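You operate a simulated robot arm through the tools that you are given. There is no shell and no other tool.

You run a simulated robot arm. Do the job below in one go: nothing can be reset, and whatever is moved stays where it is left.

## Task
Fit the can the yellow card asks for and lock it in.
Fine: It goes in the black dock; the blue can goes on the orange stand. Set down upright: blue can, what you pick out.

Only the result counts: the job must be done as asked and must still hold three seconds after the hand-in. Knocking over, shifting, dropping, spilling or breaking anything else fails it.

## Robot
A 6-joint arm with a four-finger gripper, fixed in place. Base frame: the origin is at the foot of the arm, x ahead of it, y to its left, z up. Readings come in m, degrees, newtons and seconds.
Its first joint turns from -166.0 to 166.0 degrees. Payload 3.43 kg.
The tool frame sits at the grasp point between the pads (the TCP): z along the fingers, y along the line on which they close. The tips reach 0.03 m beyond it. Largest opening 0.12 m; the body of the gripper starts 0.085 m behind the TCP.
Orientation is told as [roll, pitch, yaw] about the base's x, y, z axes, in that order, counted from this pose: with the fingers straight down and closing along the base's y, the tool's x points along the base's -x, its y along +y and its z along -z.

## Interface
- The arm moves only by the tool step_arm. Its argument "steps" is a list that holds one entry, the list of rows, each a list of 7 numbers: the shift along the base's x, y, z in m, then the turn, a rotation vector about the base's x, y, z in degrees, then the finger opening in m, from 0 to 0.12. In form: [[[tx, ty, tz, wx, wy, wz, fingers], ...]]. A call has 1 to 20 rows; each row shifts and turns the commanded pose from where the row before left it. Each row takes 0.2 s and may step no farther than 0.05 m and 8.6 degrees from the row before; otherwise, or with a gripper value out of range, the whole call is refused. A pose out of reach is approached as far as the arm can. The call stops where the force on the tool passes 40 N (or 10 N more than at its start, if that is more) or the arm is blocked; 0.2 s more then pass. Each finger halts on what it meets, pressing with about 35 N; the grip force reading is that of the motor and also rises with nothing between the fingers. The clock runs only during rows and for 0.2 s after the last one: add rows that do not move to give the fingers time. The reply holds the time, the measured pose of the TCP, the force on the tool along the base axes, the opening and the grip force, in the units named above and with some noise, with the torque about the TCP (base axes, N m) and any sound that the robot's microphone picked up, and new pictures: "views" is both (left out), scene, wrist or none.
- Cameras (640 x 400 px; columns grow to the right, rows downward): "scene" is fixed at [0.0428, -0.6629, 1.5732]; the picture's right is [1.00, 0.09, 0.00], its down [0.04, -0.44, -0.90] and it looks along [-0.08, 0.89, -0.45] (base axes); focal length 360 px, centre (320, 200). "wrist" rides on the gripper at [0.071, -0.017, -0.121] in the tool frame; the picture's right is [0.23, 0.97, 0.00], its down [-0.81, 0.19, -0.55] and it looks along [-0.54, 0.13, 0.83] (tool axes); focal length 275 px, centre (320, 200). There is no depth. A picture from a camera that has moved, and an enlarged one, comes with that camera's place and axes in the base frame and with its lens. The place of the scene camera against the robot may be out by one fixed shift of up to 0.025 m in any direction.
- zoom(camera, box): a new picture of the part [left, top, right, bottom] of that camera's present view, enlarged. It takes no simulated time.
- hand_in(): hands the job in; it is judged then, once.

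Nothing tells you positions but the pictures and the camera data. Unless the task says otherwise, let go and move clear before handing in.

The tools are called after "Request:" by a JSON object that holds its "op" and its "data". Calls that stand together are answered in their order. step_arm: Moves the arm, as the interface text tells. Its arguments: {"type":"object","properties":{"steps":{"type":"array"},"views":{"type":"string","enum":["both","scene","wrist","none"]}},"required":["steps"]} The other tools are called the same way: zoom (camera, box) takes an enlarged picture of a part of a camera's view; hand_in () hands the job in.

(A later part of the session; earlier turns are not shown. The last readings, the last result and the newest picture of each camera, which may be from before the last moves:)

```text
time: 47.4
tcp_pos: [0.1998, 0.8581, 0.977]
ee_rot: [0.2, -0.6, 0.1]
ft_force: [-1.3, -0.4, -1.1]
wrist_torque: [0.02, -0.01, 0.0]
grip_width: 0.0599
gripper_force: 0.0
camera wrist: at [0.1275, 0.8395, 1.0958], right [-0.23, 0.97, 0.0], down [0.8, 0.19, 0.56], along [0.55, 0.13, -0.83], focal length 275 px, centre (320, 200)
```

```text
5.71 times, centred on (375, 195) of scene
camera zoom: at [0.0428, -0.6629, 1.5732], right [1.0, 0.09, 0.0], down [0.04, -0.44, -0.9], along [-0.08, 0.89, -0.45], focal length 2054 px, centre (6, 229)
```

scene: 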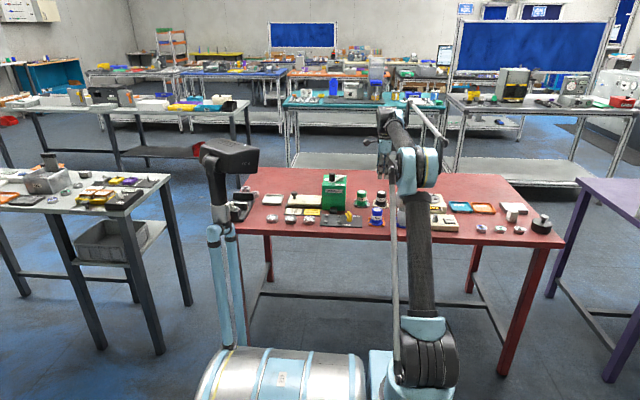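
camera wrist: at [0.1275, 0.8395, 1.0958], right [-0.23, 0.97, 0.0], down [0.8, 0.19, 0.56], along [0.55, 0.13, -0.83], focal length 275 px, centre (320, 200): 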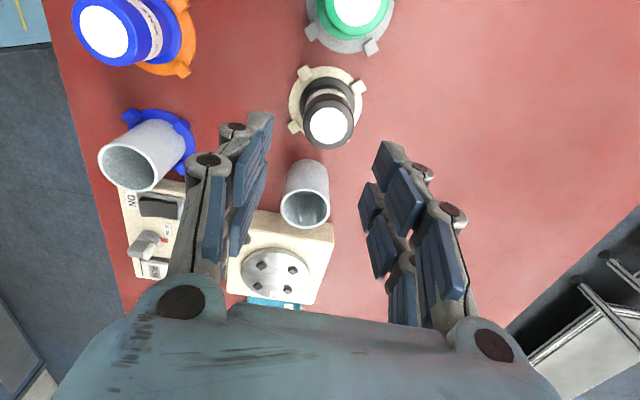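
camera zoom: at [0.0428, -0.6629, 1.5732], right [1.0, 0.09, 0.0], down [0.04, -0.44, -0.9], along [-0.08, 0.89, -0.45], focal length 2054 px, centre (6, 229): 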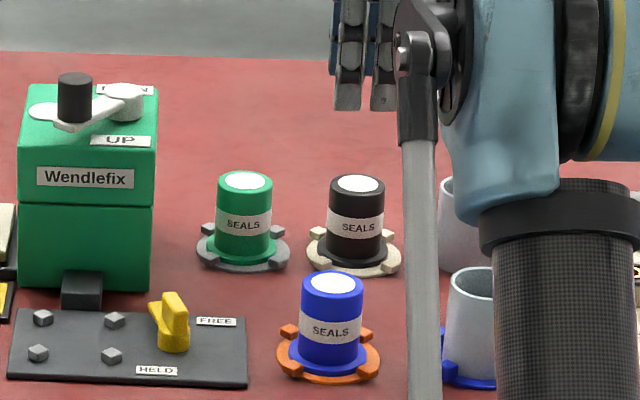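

The black can measures at about (0.2035, 0.864). I'll centre over it and start down, pausing above the can for a check.

Request:
{"op": "step_arm", "data": {"steps": [[[0.0042, 0.0061, 0, 0, 0, 0, 0.06], [0, 0, -0.025, 0, 0, 0, 0.06], [0, 0, -0.025, 0, 0, 0, 0.06], [0, 0, -0.02, 0, 0, 0, 0.06], [0, 0, 0, 0, 0, 0, 0.06], [0, 0, 0, 0, 0, 0, 0.06]]], "views": "wrist"}}

Request:
{"op": "zoom", "data": {"camera": "wrist", "box": [200, 40, 440, 240]}}

Request:
{"op": "zoom", "data": {"camera": "scene", "box": [340, 160, 410, 230]}}

```text
time: 48.8
tcp_pos: [0.204, 0.8634, 0.9068]
ee_rot: [0.1, -0.6, 0.0]
ft_force: [-0.1, -0.6, 0.3]
wrist_torque: [-0.01, 0.02, 0.01]
grip_width: 0.0603
gripper_force: 0.0
camera wrist: at [0.1313, 0.8449, 1.0262], right [-0.23, 0.97, 0.0], down [0.8, 0.19, 0.56], along [0.55, 0.13, -0.83], focal length 275 px, centre (320, 200)
```

wrist: 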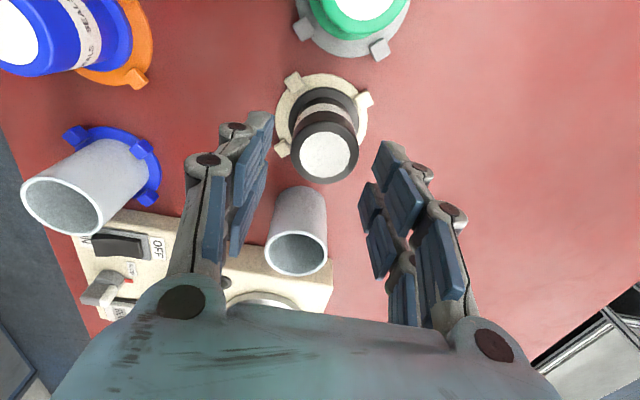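

```text
2.00 times, centred on (320, 140) of wrist
camera zoom: at [0.1313, 0.8449, 1.0262], right [-0.23, 0.97, 0.0], down [0.8, 0.19, 0.56], along [0.55, 0.13, -0.83], focal length 551 px, centre (320, 320)
```

zoom: 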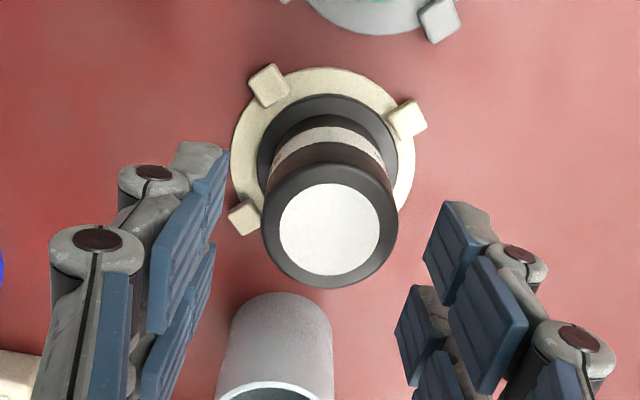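

```text
5.71 times, centred on (375, 195) of scene
camera zoom: at [0.0428, -0.6629, 1.5732], right [1.0, 0.09, 0.0], down [0.04, -0.44, -0.9], along [-0.08, 0.89, -0.45], focal length 2054 px, centre (6, 229)
```

zoom: 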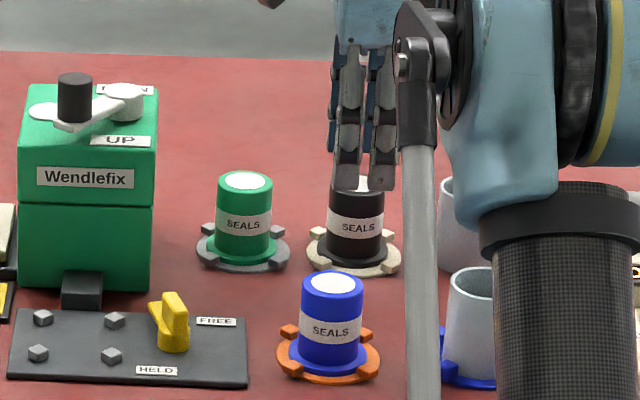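

I want a finer check on the x alignment before gripping, so I'll zoom in closely on the scene view around the black can.

Request:
{"op": "zoom", "data": {"camera": "scene", "box": [370, 175, 400, 215]}}

Request:
{"op": "zoom", "data": {"camera": "wrist", "box": [265, 60, 385, 190]}}

```text
10.00 times, centred on (385, 195) of scene
camera zoom: at [0.0428, -0.6629, 1.5732], right [1.0, 0.09, 0.0], down [0.04, -0.44, -0.9], along [-0.08, 0.89, -0.45], focal length 3595 px, centre (-330, 250)
```

zoom: 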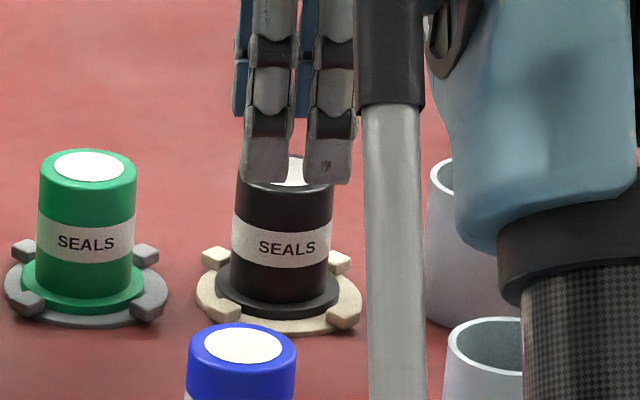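

```text
3.08 times, centred on (325, 125) of wrist
camera zoom: at [0.1313, 0.8449, 1.0262], right [-0.23, 0.97, 0.0], down [0.8, 0.19, 0.56], along [0.55, 0.13, -0.83], focal length 847 px, centre (305, 431)
```

zoom: 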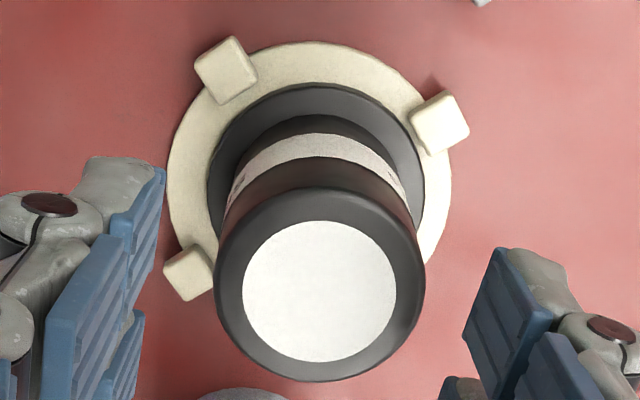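

Both cameras agree now: the black can is about 1 mm −x and 1 mm +y of the gripper. I'll correct that, descend to grip height, and close with full force.

Request:
{"op": "step_arm", "data": {"steps": [[[-0.001, 0.0008, -0.02, 0, 0, 0, 0.06], [0, 0, -0.02, 0, 0, 0, 0.06], [0, 0, -0.012, 0, 0, 0, 0.06], [0, 0, -0.0055, 0, 0, 0, 0.06], [0, 0, 0, 0, 0, 0, 0.06], [0, 0, 0, 0, 0, 0, 0.045], [0, 0, 0, 0, 0, 0, 0.03], [0, 0, 0, 0, 0, 0, 0.01], [0, 0, 0, 0, 0, 0, 0.0], [0, 0, 0, 0, 0, 0, 0.0]]], "views": "both"}}

Request:
{"op": "zoom", "data": {"camera": "scene", "box": [340, 160, 410, 230]}}

```text
time: 51.0
tcp_pos: [0.2026, 0.8634, 0.8504]
ee_rot: [0.0, -0.6, 0.0]
ft_force: [-1.3, -0.7, -0.1]
wrist_torque: [0.02, -0.01, -0.01]
grip_width: 0.0428
gripper_force: 34.6
camera wrist: at [0.1302, 0.846, 0.9684], right [-0.23, 0.97, 0.0], down [0.8, 0.19, 0.56], along [0.55, 0.13, -0.83], focal length 275 px, centre (320, 200)
```

scene: 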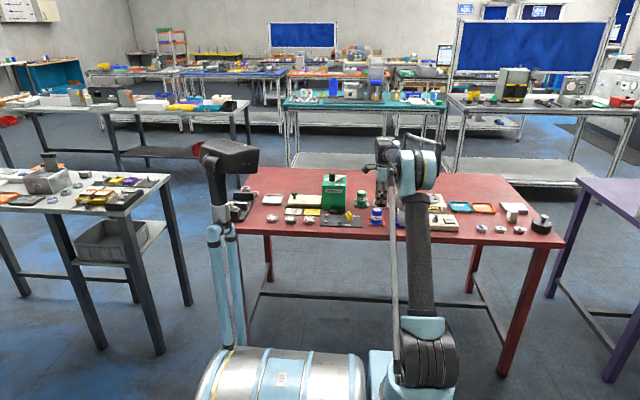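
wrist: 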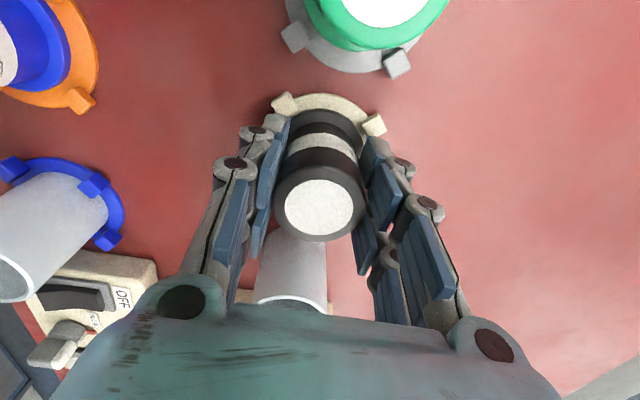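

```text
5.71 times, centred on (375, 195) of scene
camera zoom: at [0.0428, -0.6629, 1.5732], right [1.0, 0.09, 0.0], down [0.04, -0.44, -0.9], along [-0.08, 0.89, -0.45], focal length 2054 px, centre (6, 229)
```

zoom: 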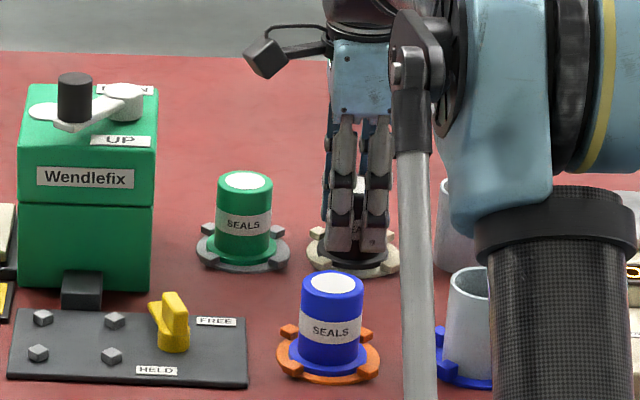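

The black can is gripped with hardly any side load. I'll lift slowly and confirm it comes along.

Request:
{"op": "step_arm", "data": {"steps": [[[0, 0, 0.0015, 0, 0, 0, 0.0], [0, 0, 0.002, 0, 0, 0, 0.0], [0, 0, 0.003, 0, 0, 0, 0.0], [0, 0, 0.004, 0, 0, 0, 0.0], [0, 0, 0, 0, 0, 0, 0.0]]], "views": "wrist"}}

Request:
{"op": "zoom", "data": {"camera": "scene", "box": [340, 160, 410, 230]}}

```text
time: 52.2
tcp_pos: [0.203, 0.8656, 0.8601]
ee_rot: [0.2, -0.6, 0.1]
ft_force: [0.0, 0.1, -1.4]
wrist_torque: [-0.02, -0.02, 0.02]
grip_width: 0.0432
gripper_force: 35.0
camera wrist: at [0.1304, 0.8461, 0.9794], right [-0.23, 0.97, 0.0], down [0.8, 0.19, 0.56], along [0.55, 0.13, -0.83], focal length 275 px, centre (320, 200)
```

wrist: 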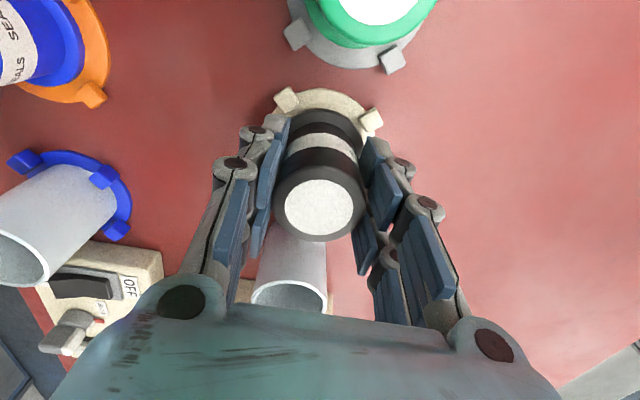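

```text
5.71 times, centred on (375, 195) of scene
camera zoom: at [0.0428, -0.6629, 1.5732], right [1.0, 0.09, 0.0], down [0.04, -0.44, -0.9], along [-0.08, 0.89, -0.45], focal length 2054 px, centre (6, 229)
```

zoom: 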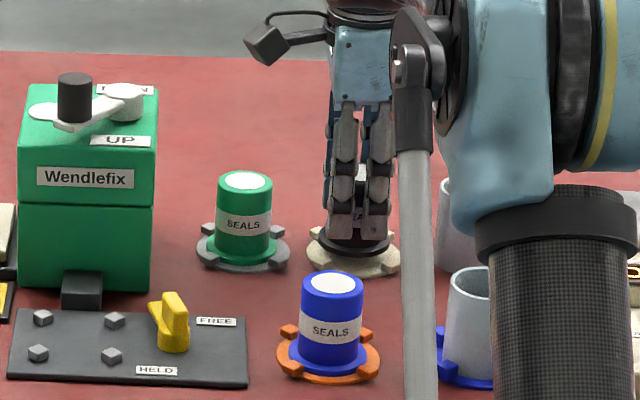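

The can lifts cleanly (1.4 N of weight). Raising it to travel height.

Request:
{"op": "step_arm", "data": {"steps": [[[0, 0, 0.005, 0, 0, 0, 0.0], [0, 0, 0.008, 0, 0, 0, 0.0], [0, 0, 0.01, 0, 0, 0, 0.0], [0, 0, 0.01, 0, 0, 0, 0.0], [0, 0, 0.01, 0, 0, 0, 0.0], [0, 0, 0.01, 0, 0, 0, 0.0], [0, 0, 0.01, 0, 0, 0, 0.0], [0, 0, 0.01, 0, 0, 0, 0.0], [0, 0, 0.01, 0, 0, 0, 0.0], [0, 0, 0.01, 0, 0, 0, 0.0], [0, 0, 0.007, 0, 0, 0, 0.0], [0, 0, 0.004, 0, 0, 0, 0.0], [0, 0, 0, 0, 0, 0, 0.0]]], "views": "scene"}}

Request:
{"op": "zoom", "data": {"camera": "scene", "box": [320, 150, 410, 230]}}

```text
time: 55.0
tcp_pos: [0.2025, 0.8642, 0.9642]
ee_rot: [0.1, -0.6, 0.0]
ft_force: [0.3, 0.4, -0.8]
wrist_torque: [0.03, 0.0, -0.03]
grip_width: 0.043
gripper_force: 35.2
```

scene: 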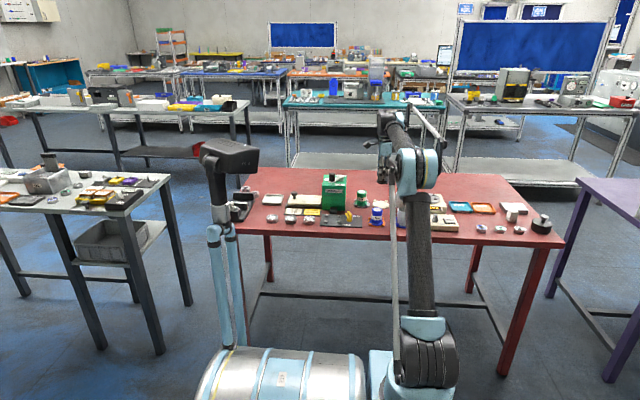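

```text
5.00 times, centred on (365, 190) of scene
camera zoom: at [0.0428, -0.6629, 1.5732], right [1.0, 0.09, 0.0], down [0.04, -0.44, -0.9], along [-0.08, 0.89, -0.45], focal length 1797 px, centre (95, 250)
```

zoom: 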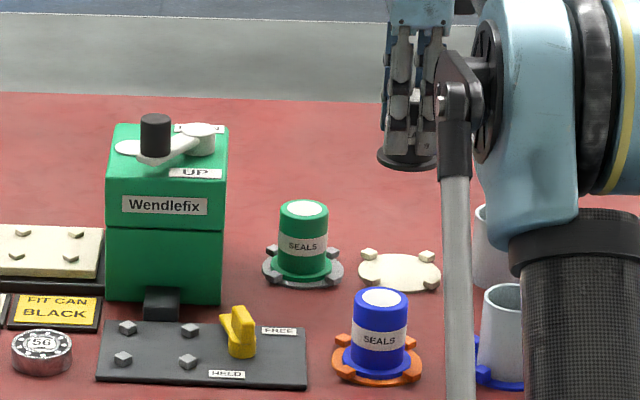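

The black can is held upright and clear. I'll carry it on a path round the front of the green box towards the dock.

Request:
{"op": "step_arm", "data": {"steps": [[[-0.003, -0.007, 0, 0, 0, 0, 0.0], [-0.005, -0.0125, 0, 0, 0, 0, 0.0], [-0.0055, -0.0135, 0, 0, 0, 0, 0.0], [-0.0055, -0.0135, 0, 0, 0, 0, 0.0], [-0.0055, -0.0135, 0, 0, 0, 0, 0.0], [-0.0055, -0.0135, 0, 0, 0, 0, 0.0], [-0.0055, -0.0135, 0, 0, 0, 0, 0.0], [-0.0055, -0.0135, 0, 0, 0, 0, 0.0], [-0.0055, -0.0135, 0, 0, 0, 0, 0.0], [-0.006, -0.0115, 0, 0, 0, 0, 0.0], [-0.012, -0.006, 0, 0, 0, 0, 0.0], [-0.0137, -0.0035, 0, 0, 0, 0, 0.0], [-0.0137, -0.0035, 0, 0, 0, 0, 0.0], [-0.0137, -0.0035, 0, 0, 0, 0, 0.0], [-0.0137, -0.0035, 0, 0, 0, 0, 0.0], [-0.0137, -0.0035, 0, 0, 0, 0, 0.0], [-0.0137, -0.0035, 0, 0, 0, 0, 0.0], [-0.0137, -0.0035, 0, 0, 0, 0, 0.0], [-0.01, -0.0025, 0, 0, 0, 0, 0.0], [0, 0, 0, 0, 0, 0, 0.0]]], "views": "both"}}

```text
time: 59.2
tcp_pos: [0.034, 0.7064, 0.9644]
ee_rot: [0.1, -0.6, 0.0]
ft_force: [-0.2, -0.3, -1.3]
wrist_torque: [-0.02, 0.03, 0.01]
grip_width: 0.0429
gripper_force: 35.2
camera wrist: at [-0.0396, 0.688, 1.0831], right [-0.23, 0.97, 0.0], down [0.8, 0.19, 0.56], along [0.55, 0.13, -0.83], focal length 275 px, centre (320, 200)
```

scene: 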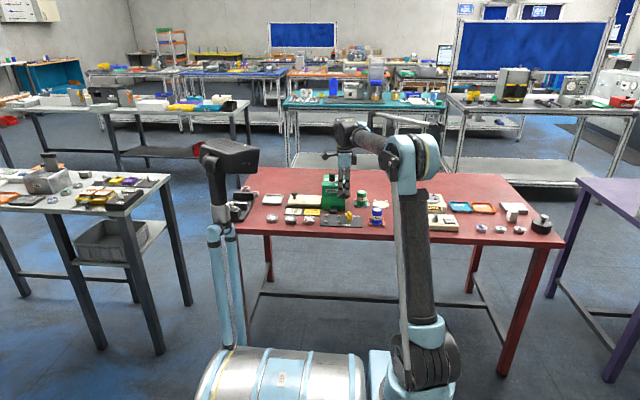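
wrist: 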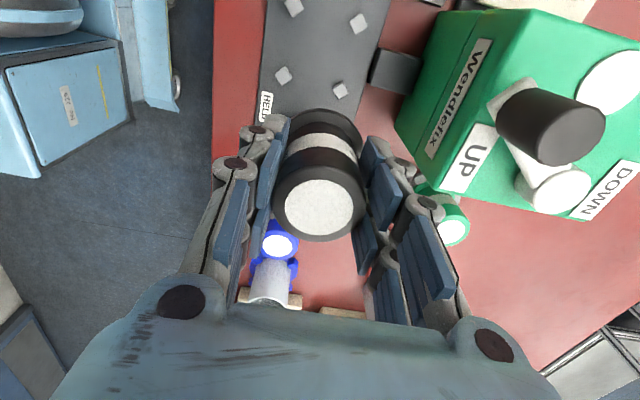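

All four dock claws are visible; I'll zoom in to fix the dock centre accurately.

Request:
{"op": "zoom", "data": {"camera": "wrist", "box": [255, 0, 385, 110]}}

```text
3.64 times, centred on (320, 55) of wrist
camera zoom: at [-0.0396, 0.688, 1.0831], right [-0.23, 0.97, 0.0], down [0.8, 0.19, 0.56], along [0.55, 0.13, -0.83], focal length 1001 px, centre (320, 727)
```

zoom: 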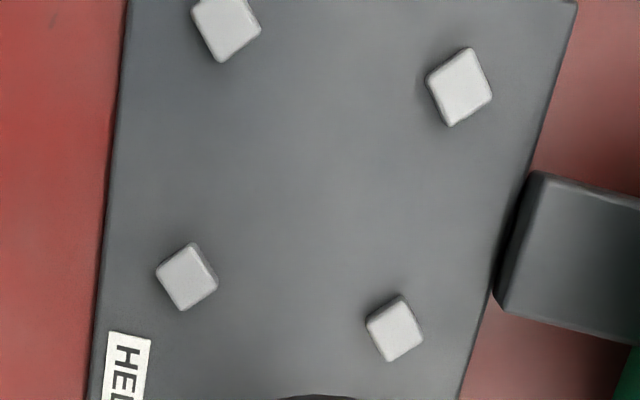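

The dock centre comes out near (−0.0122, 0.693), consistent with before. Moving above it.

Request:
{"op": "step_arm", "data": {"steps": [[[-0.0085, -0.0024, 0, 0, 0, 0, 0.0], [-0.0125, -0.0035, 0, 0, 0, 0, 0.0], [-0.0125, -0.0035, 0, 0, 0, 0, 0.0], [-0.0085, -0.0025, 0, 0, 0, 0, 0.0], [-0.0044, -0.0013, 0, 0, 0, 0, 0.0], [0, 0, -0.01, 0, 0, 0, 0.0], [0, 0, -0.012, 0, 0, 0, 0.0], [0, 0, -0.012, 0, 0, 0, 0.0], [0, 0, -0.012, 0, 0, 0, 0.0], [0, 0, 0, 0, 0, 0, 0.0], [0, 0, 0, 0, 0, 0, 0.0]]], "views": "both"}}

Request:
{"op": "zoom", "data": {"camera": "scene", "box": [310, 180, 370, 235]}}

Request:
{"op": "zoom", "data": {"camera": "wrist", "box": [200, 60, 440, 260]}}

```text
time: 61.6
tcp_pos: [-0.0151, 0.6931, 0.9178]
ee_rot: [0.1, -0.6, 0.0]
ft_force: [0.6, -0.3, -1.6]
wrist_torque: [0.02, 0.01, -0.01]
grip_width: 0.043
gripper_force: 35.9
camera wrist: at [-0.0864, 0.6742, 1.0368], right [-0.23, 0.97, 0.0], down [0.8, 0.19, 0.56], along [0.55, 0.13, -0.83], focal length 275 px, centre (320, 200)
```

scene: 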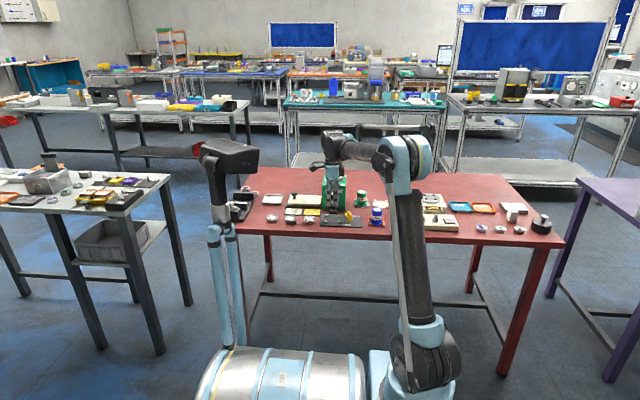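
wrist: 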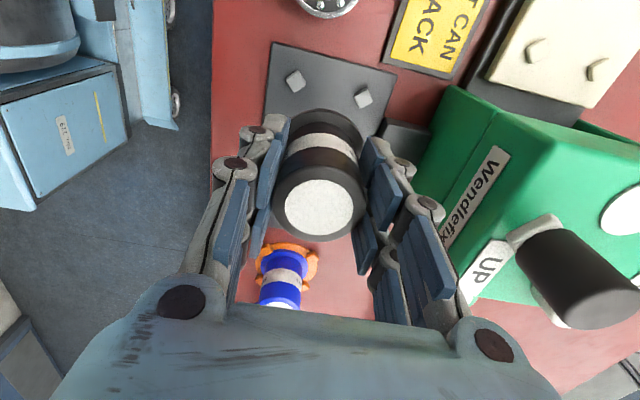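

```text
7.27 times, centred on (340, 208) of scene
camera zoom: at [0.0428, -0.6629, 1.5732], right [1.0, 0.09, 0.0], down [0.04, -0.44, -0.9], along [-0.08, 0.89, -0.45], focal length 2614 px, centre (174, 146)
```

zoom: 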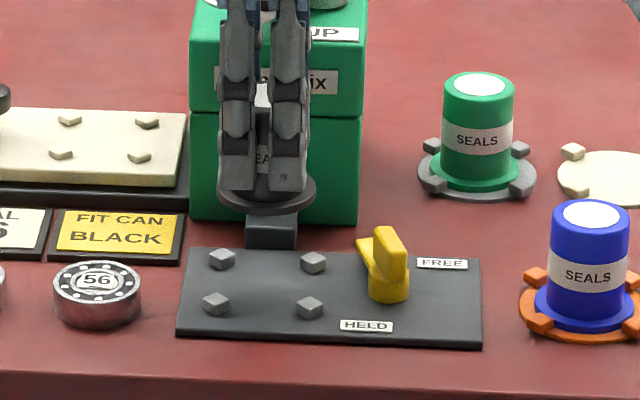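

```text
2.00 times, centred on (320, 160) of wrist
camera zoom: at [-0.0864, 0.6742, 1.0368], right [-0.23, 0.97, 0.0], down [0.8, 0.19, 0.56], along [0.55, 0.13, -0.83], focal length 551 px, centre (320, 280)
```

zoom: 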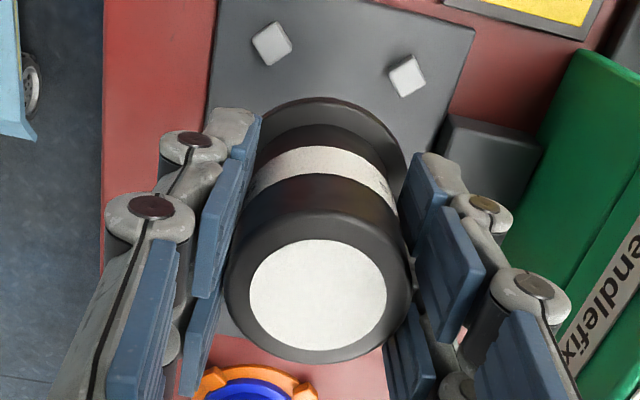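

The can is aligned over the dock in both views. Lowering most of the way now.

Request:
{"op": "step_arm", "data": {"steps": [[[0, 0, -0.006, 0, 0, 0, 0.0], [0, 0, -0.01, 0, 0, 0, 0.0], [0, 0, -0.01, 0, 0, 0, 0.0], [0, 0, -0.01, 0, 0, 0, 0.0], [0, 0, -0.008, 0, 0, 0, 0.0], [0, 0, -0.006, 0, 0, 0, 0.0], [0, 0, -0.003, 0, 0, 0, 0.0], [0, 0, 0, 0, 0, 0, 0.0]]], "views": "wrist"}}

Request:
{"op": "zoom", "data": {"camera": "scene", "box": [310, 180, 370, 235]}}

Request:
{"op": "zoom", "data": {"camera": "wrist", "box": [200, 60, 440, 260]}}

```text
time: 63.4
tcp_pos: [-0.0136, 0.6926, 0.8653]
ee_rot: [0.1, -0.7, 0.0]
ft_force: [0.5, -0.1, -0.9]
wrist_torque: [0.01, -0.01, -0.03]
grip_width: 0.043
gripper_force: 35.1
camera wrist: at [-0.0863, 0.6743, 0.9844], right [-0.23, 0.97, 0.0], down [0.8, 0.19, 0.56], along [0.55, 0.13, -0.83], focal length 275 px, centre (320, 200)
```

wrist: 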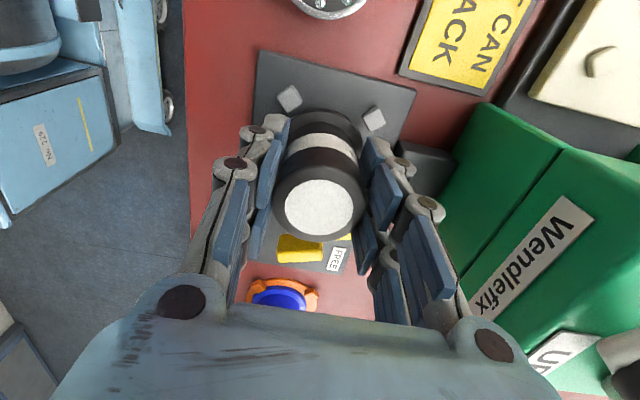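

```text
7.27 times, centred on (340, 208) of scene
camera zoom: at [0.0428, -0.6629, 1.5732], right [1.0, 0.09, 0.0], down [0.04, -0.44, -0.9], along [-0.08, 0.89, -0.45], focal length 2614 px, centre (174, 146)
```

zoom: 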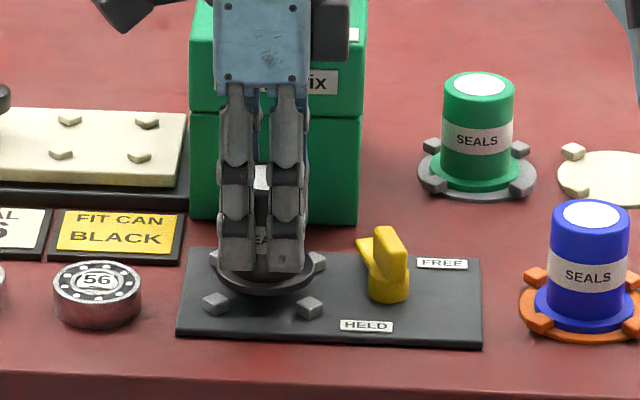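

```text
2.00 times, centred on (320, 160) of wrist
camera zoom: at [-0.0863, 0.6743, 0.9844], right [-0.23, 0.97, 0.0], down [0.8, 0.19, 0.56], along [0.55, 0.13, -0.83], focal length 551 px, centre (320, 280)
```

zoom: 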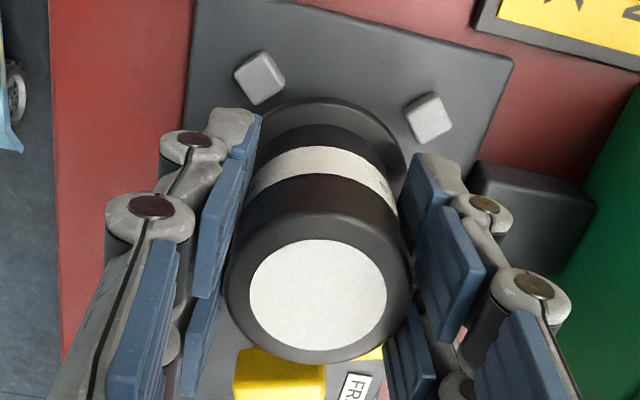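

Still centred. Lowering in small steps until contact.

Request:
{"op": "step_arm", "data": {"steps": [[[0, 0, -0.003, 0, 0, 0, 0.0], [0, 0, -0.003, 0, 0, 0, 0.0], [0, 0, -0.002, 0, 0, 0, 0.0], [0, 0, 0, 0, 0, 0, 0.0]]], "views": "none"}}

Request:
{"op": "step_arm", "data": {"steps": [[[0, 0, -0.001, 0, 0, 0, 0.0], [0, 0, 0, 0, 0, 0, 0.0]]], "views": "none"}}

```text
time: 64.4
tcp_pos: [-0.0126, 0.6925, 0.8582]
ee_rot: [0.0, -0.5, 0.1]
ft_force: [0.6, 0.3, -2.9]
wrist_torque: [-0.02, -0.01, -0.02]
grip_width: 0.043
gripper_force: 34.8
```

```text
time: 65.0
tcp_pos: [-0.0139, 0.6922, 0.8556]
ee_rot: [0.1, -0.6, 0.0]
ft_force: [0.3, -0.3, -1.7]
wrist_torque: [-0.01, 0.01, 0.02]
grip_width: 0.0431
gripper_force: 35.1
```

Request:
{"op": "step_arm", "data": {"steps": [[[0, 0, -0.001, 0, 0, 0, 0.0], [0, 0, 0, 0, 0, 0, 0.0]]], "views": "none"}}

Request:
{"op": "step_arm", "data": {"steps": [[[0, 0, -0.001, 0, 0, 0, 0.0], [0, 0, 0, 0, 0, 0, 0.0]]], "views": "wrist"}}

Request:
{"op": "zoom", "data": {"camera": "scene", "box": [310, 180, 370, 235]}}

```text
time: 65.6
tcp_pos: [-0.0147, 0.6936, 0.8556]
ee_rot: [0.0, -0.6, 0.0]
ft_force: [0.6, 0.1, -0.8]
wrist_torque: [0.02, -0.01, 0.01]
grip_width: 0.043
gripper_force: 34.8
```

```text
time: 66.2
tcp_pos: [-0.0159, 0.6921, 0.8549]
ee_rot: [0.1, -0.6, 0.1]
ft_force: [0.8, -0.3, -0.8]
wrist_torque: [-0.02, 0.01, 0.03]
grip_width: 0.0429
gripper_force: 35.4
camera wrist: at [-0.0862, 0.6744, 0.9738], right [-0.23, 0.97, 0.0], down [0.8, 0.19, 0.56], along [0.55, 0.13, -0.83], focal length 275 px, centre (320, 200)
```

wrist: 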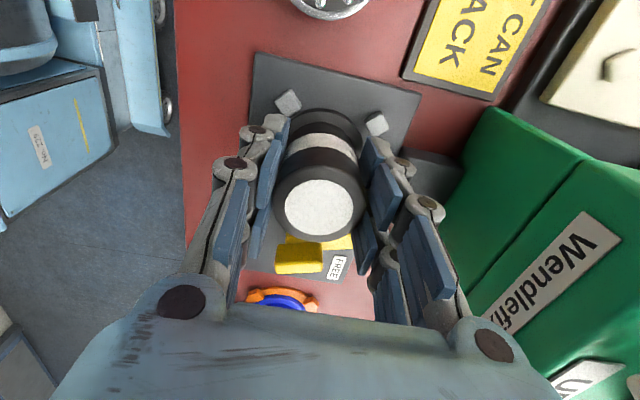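

```text
7.27 times, centred on (340, 208) of scene
camera zoom: at [0.0428, -0.6629, 1.5732], right [1.0, 0.09, 0.0], down [0.04, -0.44, -0.9], along [-0.08, 0.89, -0.45], focal length 2614 px, centre (174, 146)
```

zoom: 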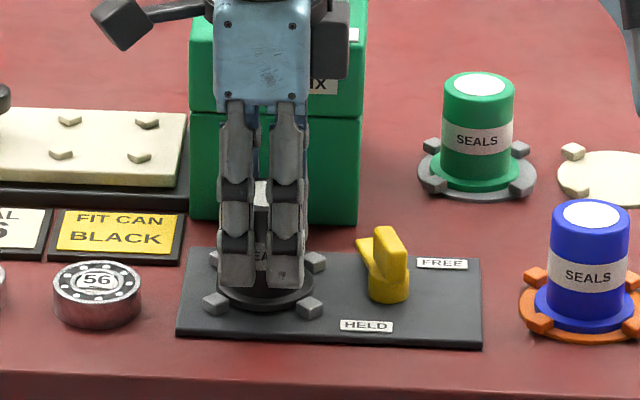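

Almost seated; two more small steps.

Request:
{"op": "step_arm", "data": {"steps": [[[0, 0, -0.001, 0, 0, 0, 0.0], [0, 0, 0, 0, 0, 0, 0.0]]], "views": "none"}}

Request:
{"op": "step_arm", "data": {"steps": [[[0, 0, -0.0008, 0, 0, 0, 0.0], [0, 0, 0, 0, 0, 0, 0.0]]], "views": "none"}}

```text
time: 66.8
tcp_pos: [-0.0147, 0.6936, 0.8538]
ee_rot: [0.1, -0.6, -0.1]
ft_force: [-0.3, 0.7, -1.2]
wrist_torque: [-0.01, 0.02, 0.01]
grip_width: 0.0432
gripper_force: 34.9
```

```text
time: 67.4
tcp_pos: [-0.0138, 0.693, 0.8528]
ee_rot: [0.1, -0.7, 0.0]
ft_force: [0.5, -0.3, -2.0]
wrist_torque: [-0.02, 0.04, -0.02]
grip_width: 0.0432
gripper_force: 35.3
```

Request:
{"op": "step_arm", "data": {"steps": [[[0, 0, -0.0008, 0, 0, 0, 0.0], [0, 0, 0, 0, 0, 0, 0.0]]], "views": "none"}}

Request:
{"op": "step_arm", "data": {"steps": [[[0, 0, -0.0008, 0, 0, 0, 0.0], [0, 0, 0, 0, 0, 0, 0.0]]], "views": "none"}}

```text
time: 68.0
tcp_pos: [-0.0142, 0.6931, 0.852]
ee_rot: [0.2, -0.7, 0.0]
ft_force: [0.0, 1.1, 9.5]
wrist_torque: [0.07, 0.04, 0.02]
grip_width: 0.0433
gripper_force: 34.6
```

```text
time: 68.6
tcp_pos: [-0.0131, 0.6924, 0.8514]
ee_rot: [0.2, -0.6, 0.0]
ft_force: [-1.7, 8.4, 27.5]
wrist_torque: [0.31, -0.07, 0.04]
grip_width: 0.0429
gripper_force: 34.8
```

The can is seated on the dock plate (27 N contact). Backing off a millimetre and opening the fingers.

Request:
{"op": "step_arm", "data": {"steps": [[[0, 0, 0.0013, 0, 0, 0, 0.0], [0, 0, 0, 0, 0, 0, 0.035], [0, 0, 0, 0, 0, 0, 0.044], [0, 0, 0, 0, 0, 0, 0.05], [0, 0, 0, 0, 0, 0, 0.058], [0, 0, 0, 0, 0, 0, 0.058]]], "views": "wrist"}}

Request:
{"op": "zoom", "data": {"camera": "wrist", "box": [200, 60, 440, 260]}}

Request:
{"op": "zoom", "data": {"camera": "scene", "box": [310, 180, 370, 235]}}

```text
time: 70.0
tcp_pos: [-0.0136, 0.6924, 0.8533]
ee_rot: [0.1, -0.6, -0.1]
ft_force: [0.2, 0.1, 0.6]
wrist_torque: [-0.01, -0.04, -0.01]
grip_width: 0.0579
gripper_force: 0.1
camera wrist: at [-0.0861, 0.6742, 0.9713], right [-0.23, 0.97, 0.0], down [0.8, 0.19, 0.56], along [0.55, 0.13, -0.83], focal length 275 px, centre (320, 200)
```

wrist: 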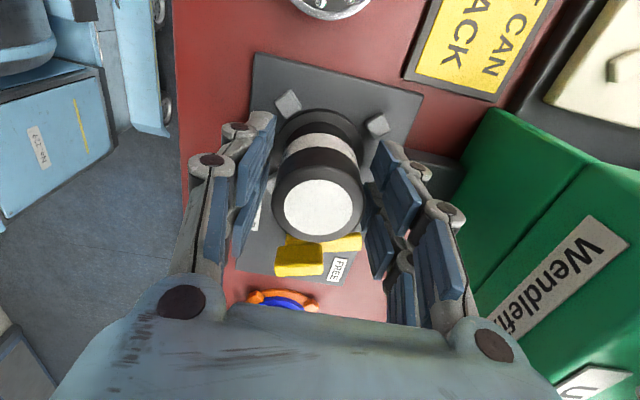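

```text
2.00 times, centred on (320, 160) of wrist
camera zoom: at [-0.0861, 0.6742, 0.9713], right [-0.23, 0.97, 0.0], down [0.8, 0.19, 0.56], along [0.55, 0.13, -0.83], focal length 551 px, centre (320, 280)
```

zoom: 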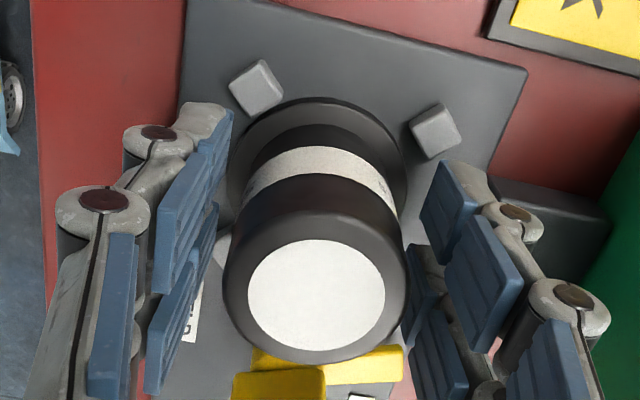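

```text
7.27 times, centred on (340, 208) of scene
camera zoom: at [0.0428, -0.6629, 1.5732], right [1.0, 0.09, 0.0], down [0.04, -0.44, -0.9], along [-0.08, 0.89, -0.45], focal length 2614 px, centre (174, 146)
```

zoom: 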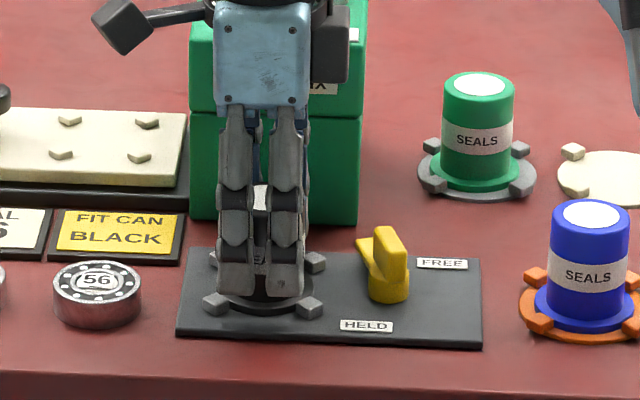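

The black can's flange sits inside the dock's claws. I'll raise clear, then move over to view the latch.

Request:
{"op": "step_arm", "data": {"steps": [[[0, 0, 0.01, 0, 0, 0, 0.058], [0, 0, 0.02, 0, 0, 0, 0.058], [0, 0, 0.03, 0, 0, 0, 0.058], [0, 0, 0.03, 0, 0, 0, 0.058], [0, 0, 0.02, 0, 0, 0, 0.058], [0.02, 0, 0, 0, 0, 0, 0.05], [0.03, 0, 0, 0, 0, 0, 0.05], [0.0235, 0.001, 0, 0, 0, 0, 0.05], [0, 0, 0, 0, 0, 0, 0.05], [0, 0, 0, 0, 0, 0, 0.05]]], "views": "both"}}

Request:
{"op": "zoom", "data": {"camera": "wrist", "box": [250, 0, 410, 170]}}

Request:
{"op": "zoom", "data": {"camera": "scene", "box": [315, 190, 385, 240]}}

```text
time: 72.2
tcp_pos: [0.0607, 0.695, 0.9611]
ee_rot: [0.0, -0.6, 0.0]
ft_force: [-0.4, -0.9, -0.7]
wrist_torque: [0.03, -0.03, 0.01]
grip_width: 0.0501
gripper_force: 0.1
camera wrist: at [-0.0124, 0.6755, 1.0804], right [-0.23, 0.97, 0.0], down [0.8, 0.19, 0.56], along [0.55, 0.13, -0.83], focal length 275 px, centre (320, 200)
```

scene: 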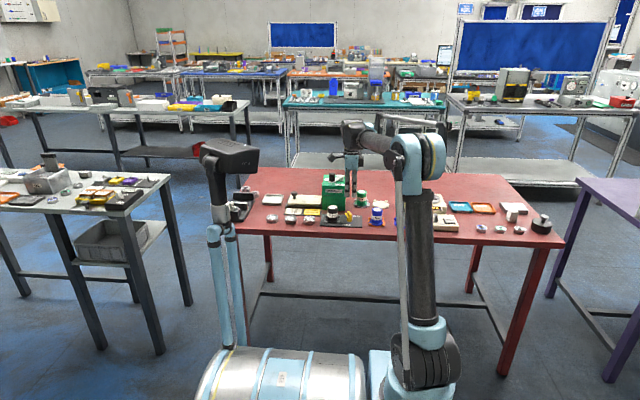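
wrist: 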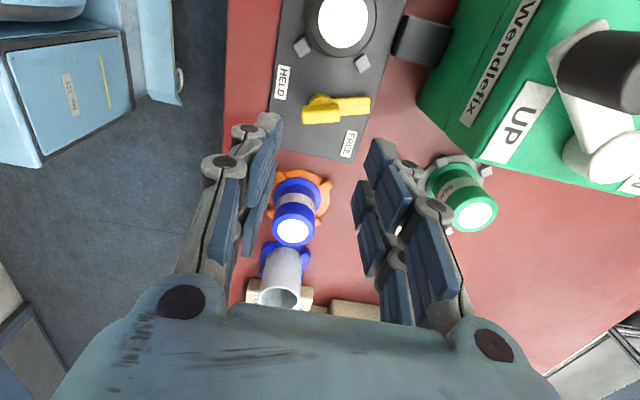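

```text
2.35 times, centred on (330, 85) of wrist
camera zoom: at [-0.0124, 0.6755, 1.0804], right [-0.23, 0.97, 0.0], down [0.8, 0.19, 0.56], along [0.55, 0.13, -0.83], focal length 648 px, centre (296, 471)
```

zoom: 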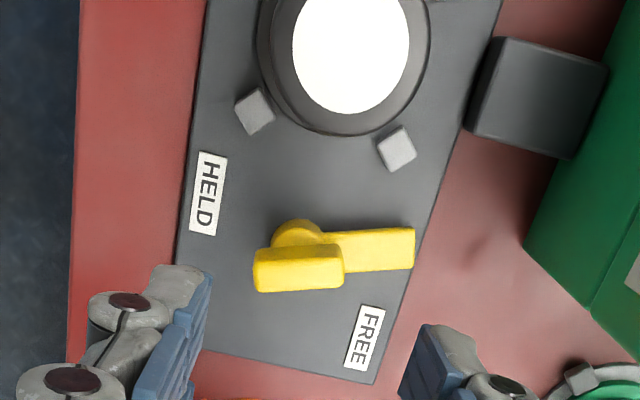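

```text
8.00 times, centred on (350, 215) of scene
camera zoom: at [0.0428, -0.6629, 1.5732], right [1.0, 0.09, 0.0], down [0.04, -0.44, -0.9], along [-0.08, 0.89, -0.45], focal length 2876 px, centre (80, 80)
```

zoom: 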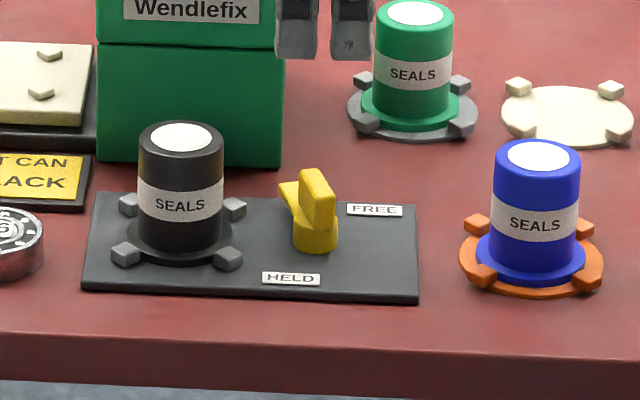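

The black can is standing properly in the dock. The handle is turned about 73° from HELD; I'll rotate the gripper to −58° and straddle it with a wider opening so that closing squares it up.

Request:
{"op": "step_arm", "data": {"steps": [[[0, 0, 0, 0, 0, -8.3, 0.034], [0, 0, 0, 0, 0, -8.3, 0.034], [0, 0, 0, 0, 0, -8.3, 0.034], [0, 0, 0, 0, 0, -8.3, 0.034], [0, 0, 0, 0, 0, -8.3, 0.034], [0, 0, 0, 0, 0, -8.3, 0.034], [0, 0, 0, 0, 0, -8.2, 0.034], [0, 0, 0, 0, 0, 0, 0.034], [0, 0, 0, 0, 0, 0, 0.034]]], "views": "both"}}

Request:
{"op": "zoom", "data": {"camera": "wrist", "box": [220, 20, 440, 220]}}

```text
time: 74.2
tcp_pos: [0.061, 0.6935, 0.9628]
ee_rot: [0.1, -0.7, -58.1]
ft_force: [1.2, 0.2, 0.1]
wrist_torque: [-0.03, 0.02, 0.01]
grip_width: 0.034
gripper_force: 0.1
camera wrist: at [0.007, 0.7453, 1.0814], right [0.7, 0.71, 0.0], down [0.59, -0.58, 0.56], along [0.4, -0.4, -0.83], focal length 275 px, centre (320, 200)
```

scene: 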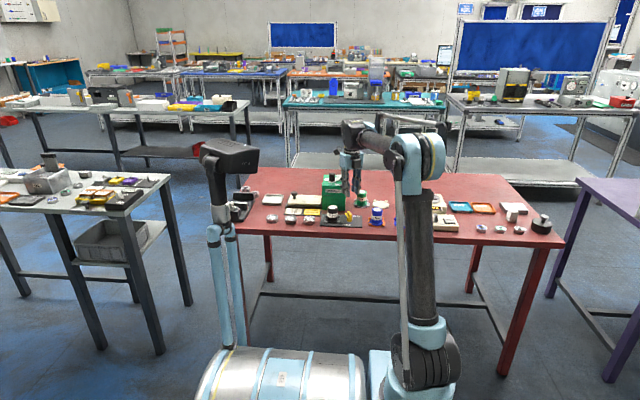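
wrist: 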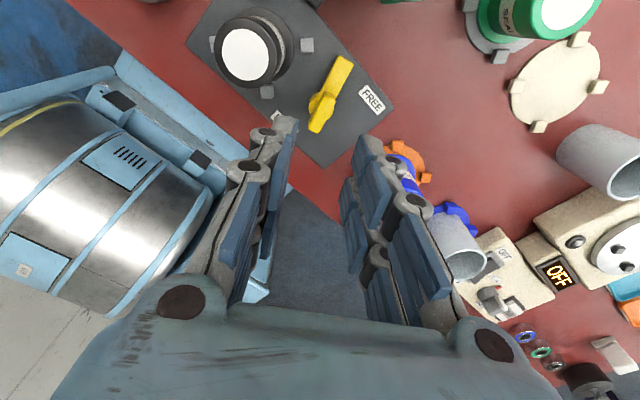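

```text
2.00 times, centred on (330, 120) of wrist
camera zoom: at [0.007, 0.7453, 1.0814], right [0.7, 0.71, 0.0], down [0.59, -0.58, 0.56], along [0.4, -0.4, -0.83], focal length 551 px, centre (300, 360)
```

zoom: 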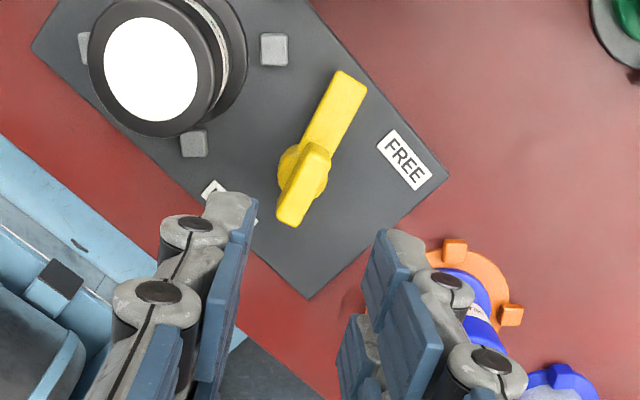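

The handle centre reads (0.0597, 0.6947), right below. I'll descend to just above it and check the fit.

Request:
{"op": "step_arm", "data": {"steps": [[[-0.0008, 0.0004, -0.03, 0, 0, 0, 0.034], [0, 0, -0.03, 0, 0, 0, 0.034], [0, 0, -0.022, 0, 0, 0, 0.034], [0, 0, 0, 0, 0, 0, 0.034], [0, 0, 0, 0, 0, 0, 0.034]]], "views": "wrist"}}

Request:
{"op": "zoom", "data": {"camera": "wrist", "box": [240, 40, 400, 220]}}

Request:
{"op": "zoom", "data": {"camera": "scene", "box": [315, 185, 385, 240]}}

```text
time: 75.4
tcp_pos: [0.0577, 0.6923, 0.8809]
ee_rot: [0.1, -0.7, -57.9]
ft_force: [0.2, -0.6, -0.5]
wrist_torque: [0.01, 0.0, 0.02]
grip_width: 0.034
gripper_force: 0.1
camera wrist: at [0.006, 0.7446, 0.9995], right [0.7, 0.71, 0.0], down [0.59, -0.58, 0.56], along [0.4, -0.4, -0.83], focal length 275 px, centre (320, 200)
```

wrist: 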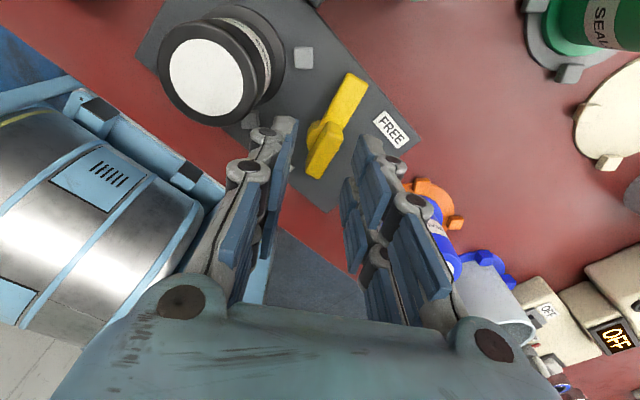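

```text
2.22 times, centred on (320, 130) of wrist
camera zoom: at [0.006, 0.7446, 0.9995], right [0.7, 0.71, 0.0], down [0.59, -0.58, 0.56], along [0.4, -0.4, -0.83], focal length 612 px, centre (320, 356)
```

zoom: 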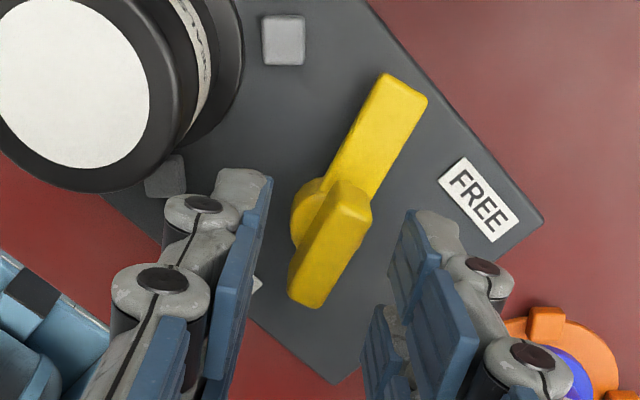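

```text
7.27 times, centred on (350, 212) of scene
camera zoom: at [0.0428, -0.6629, 1.5732], right [1.0, 0.09, 0.0], down [0.04, -0.44, -0.9], along [-0.08, 0.89, -0.45], focal length 2614 px, centre (102, 109)
```

zoom: 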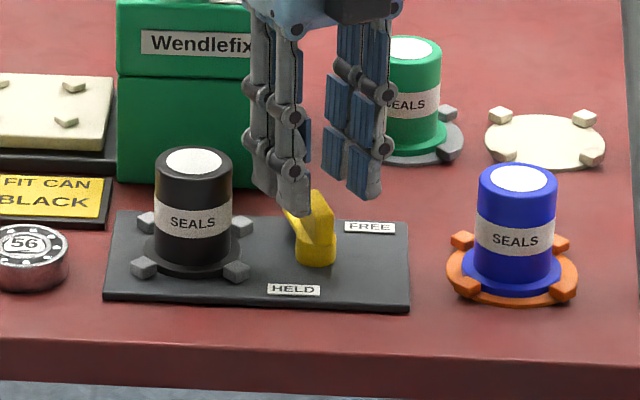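

The handle sits between the open fingers with room to spare. I'll nudge to centre, go down to grip height, and close gently so the handle squares up.

Request:
{"op": "step_arm", "data": {"steps": [[[0.001, 0.002, -0.01, 0, 0, 0, 0.034], [0, 0, -0.01, 0, 0, 0, 0.034], [0, 0, -0.008, 0, 0, 0, 0.034], [0, 0, 0, 0, 0, 0, 0.034]]], "views": "wrist"}}

Request:
{"op": "zoom", "data": {"camera": "wrist", "box": [240, 40, 400, 220]}}

Request:
{"op": "zoom", "data": {"camera": "scene", "box": [315, 185, 385, 240]}}

```text
time: 76.4
tcp_pos: [0.0593, 0.6952, 0.8526]
ee_rot: [0.1, -0.7, -58.0]
ft_force: [-0.1, 0.8, -0.2]
wrist_torque: [-0.01, -0.02, 0.01]
grip_width: 0.0341
gripper_force: 0.0
camera wrist: at [0.0074, 0.7468, 0.9711], right [0.7, 0.71, 0.0], down [0.59, -0.58, 0.56], along [0.4, -0.4, -0.83], focal length 275 px, centre (320, 200)
```

wrist: 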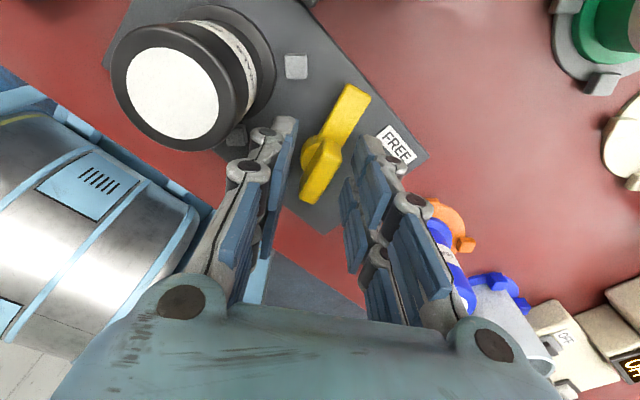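

```text
2.22 times, centred on (320, 130) of wrist
camera zoom: at [0.0074, 0.7468, 0.9711], right [0.7, 0.71, 0.0], down [0.59, -0.58, 0.56], along [0.4, -0.4, -0.83], focal length 612 px, centre (320, 356)
```

zoom: 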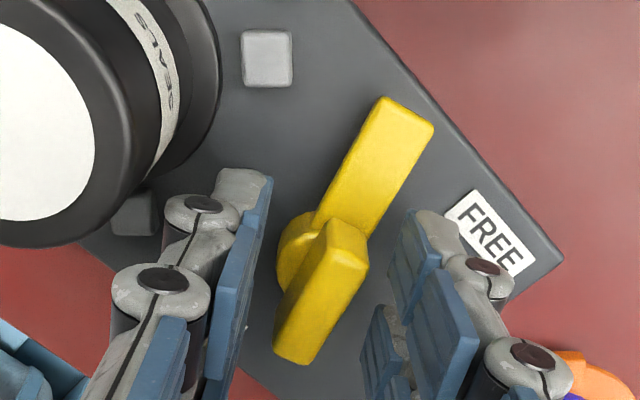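

```text
7.27 times, centred on (350, 212) of scene
camera zoom: at [0.0428, -0.6629, 1.5732], right [1.0, 0.09, 0.0], down [0.04, -0.44, -0.9], along [-0.08, 0.89, -0.45], focal length 2614 px, centre (102, 109)
```

zoom: 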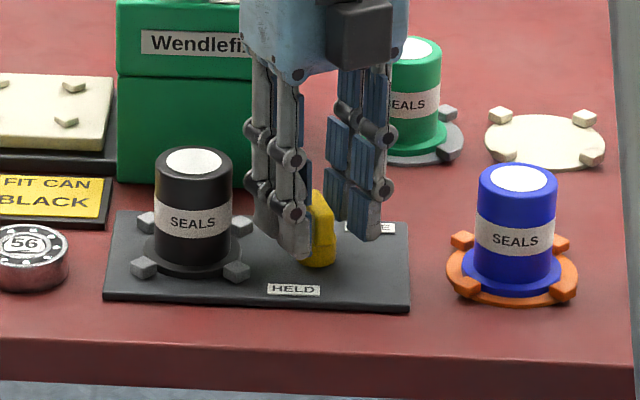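

The fingers straddle the handle well. Closing gently to about the handle's width.

Request:
{"op": "step_arm", "data": {"steps": [[[0, 0, 0, 0, 0, 0, 0.025], [0, 0, 0, 0, 0, 0, 0.02], [0, 0, 0, 0, 0, 0, 0.016], [0, 0, 0, 0, 0, 0, 0.0135], [0, 0, 0, 0, 0, 0, 0.0135]]], "views": "wrist"}}

Request:
{"op": "zoom", "data": {"camera": "wrist", "box": [240, 40, 400, 220]}}

```text
time: 77.6
tcp_pos: [0.0604, 0.6966, 0.8522]
ee_rot: [0.0, -0.7, -58.0]
ft_force: [-0.1, -0.7, 0.6]
wrist_torque: [-0.02, 0.03, -0.01]
grip_width: 0.014
gripper_force: 0.6
camera wrist: at [0.0073, 0.7468, 0.9712], right [0.7, 0.71, 0.0], down [0.59, -0.58, 0.56], along [0.4, -0.4, -0.83], focal length 275 px, centre (320, 200)
```

wrist: 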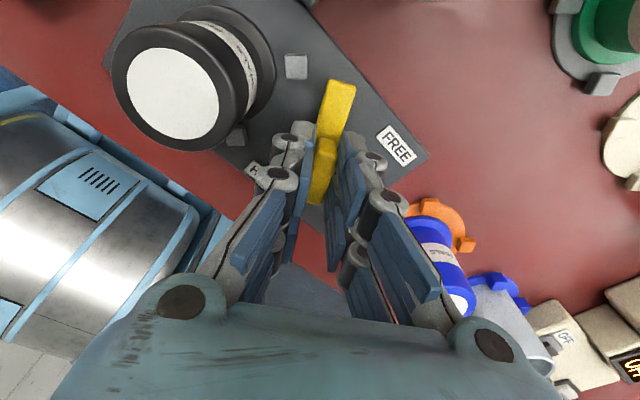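

```text
2.22 times, centred on (320, 130) of wrist
camera zoom: at [0.0073, 0.7468, 0.9712], right [0.7, 0.71, 0.0], down [0.59, -0.58, 0.56], along [0.4, -0.4, -0.83], focal length 612 px, centre (320, 356)
```

zoom: 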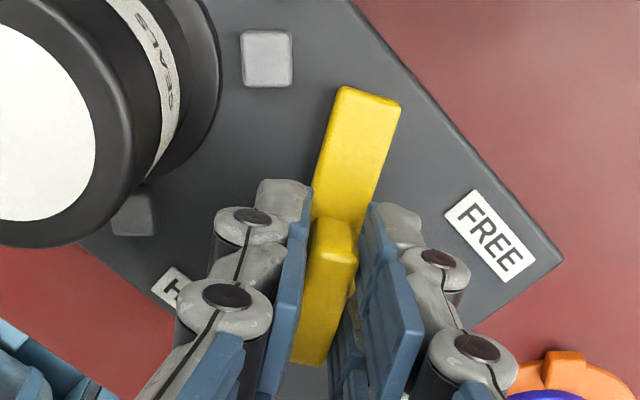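

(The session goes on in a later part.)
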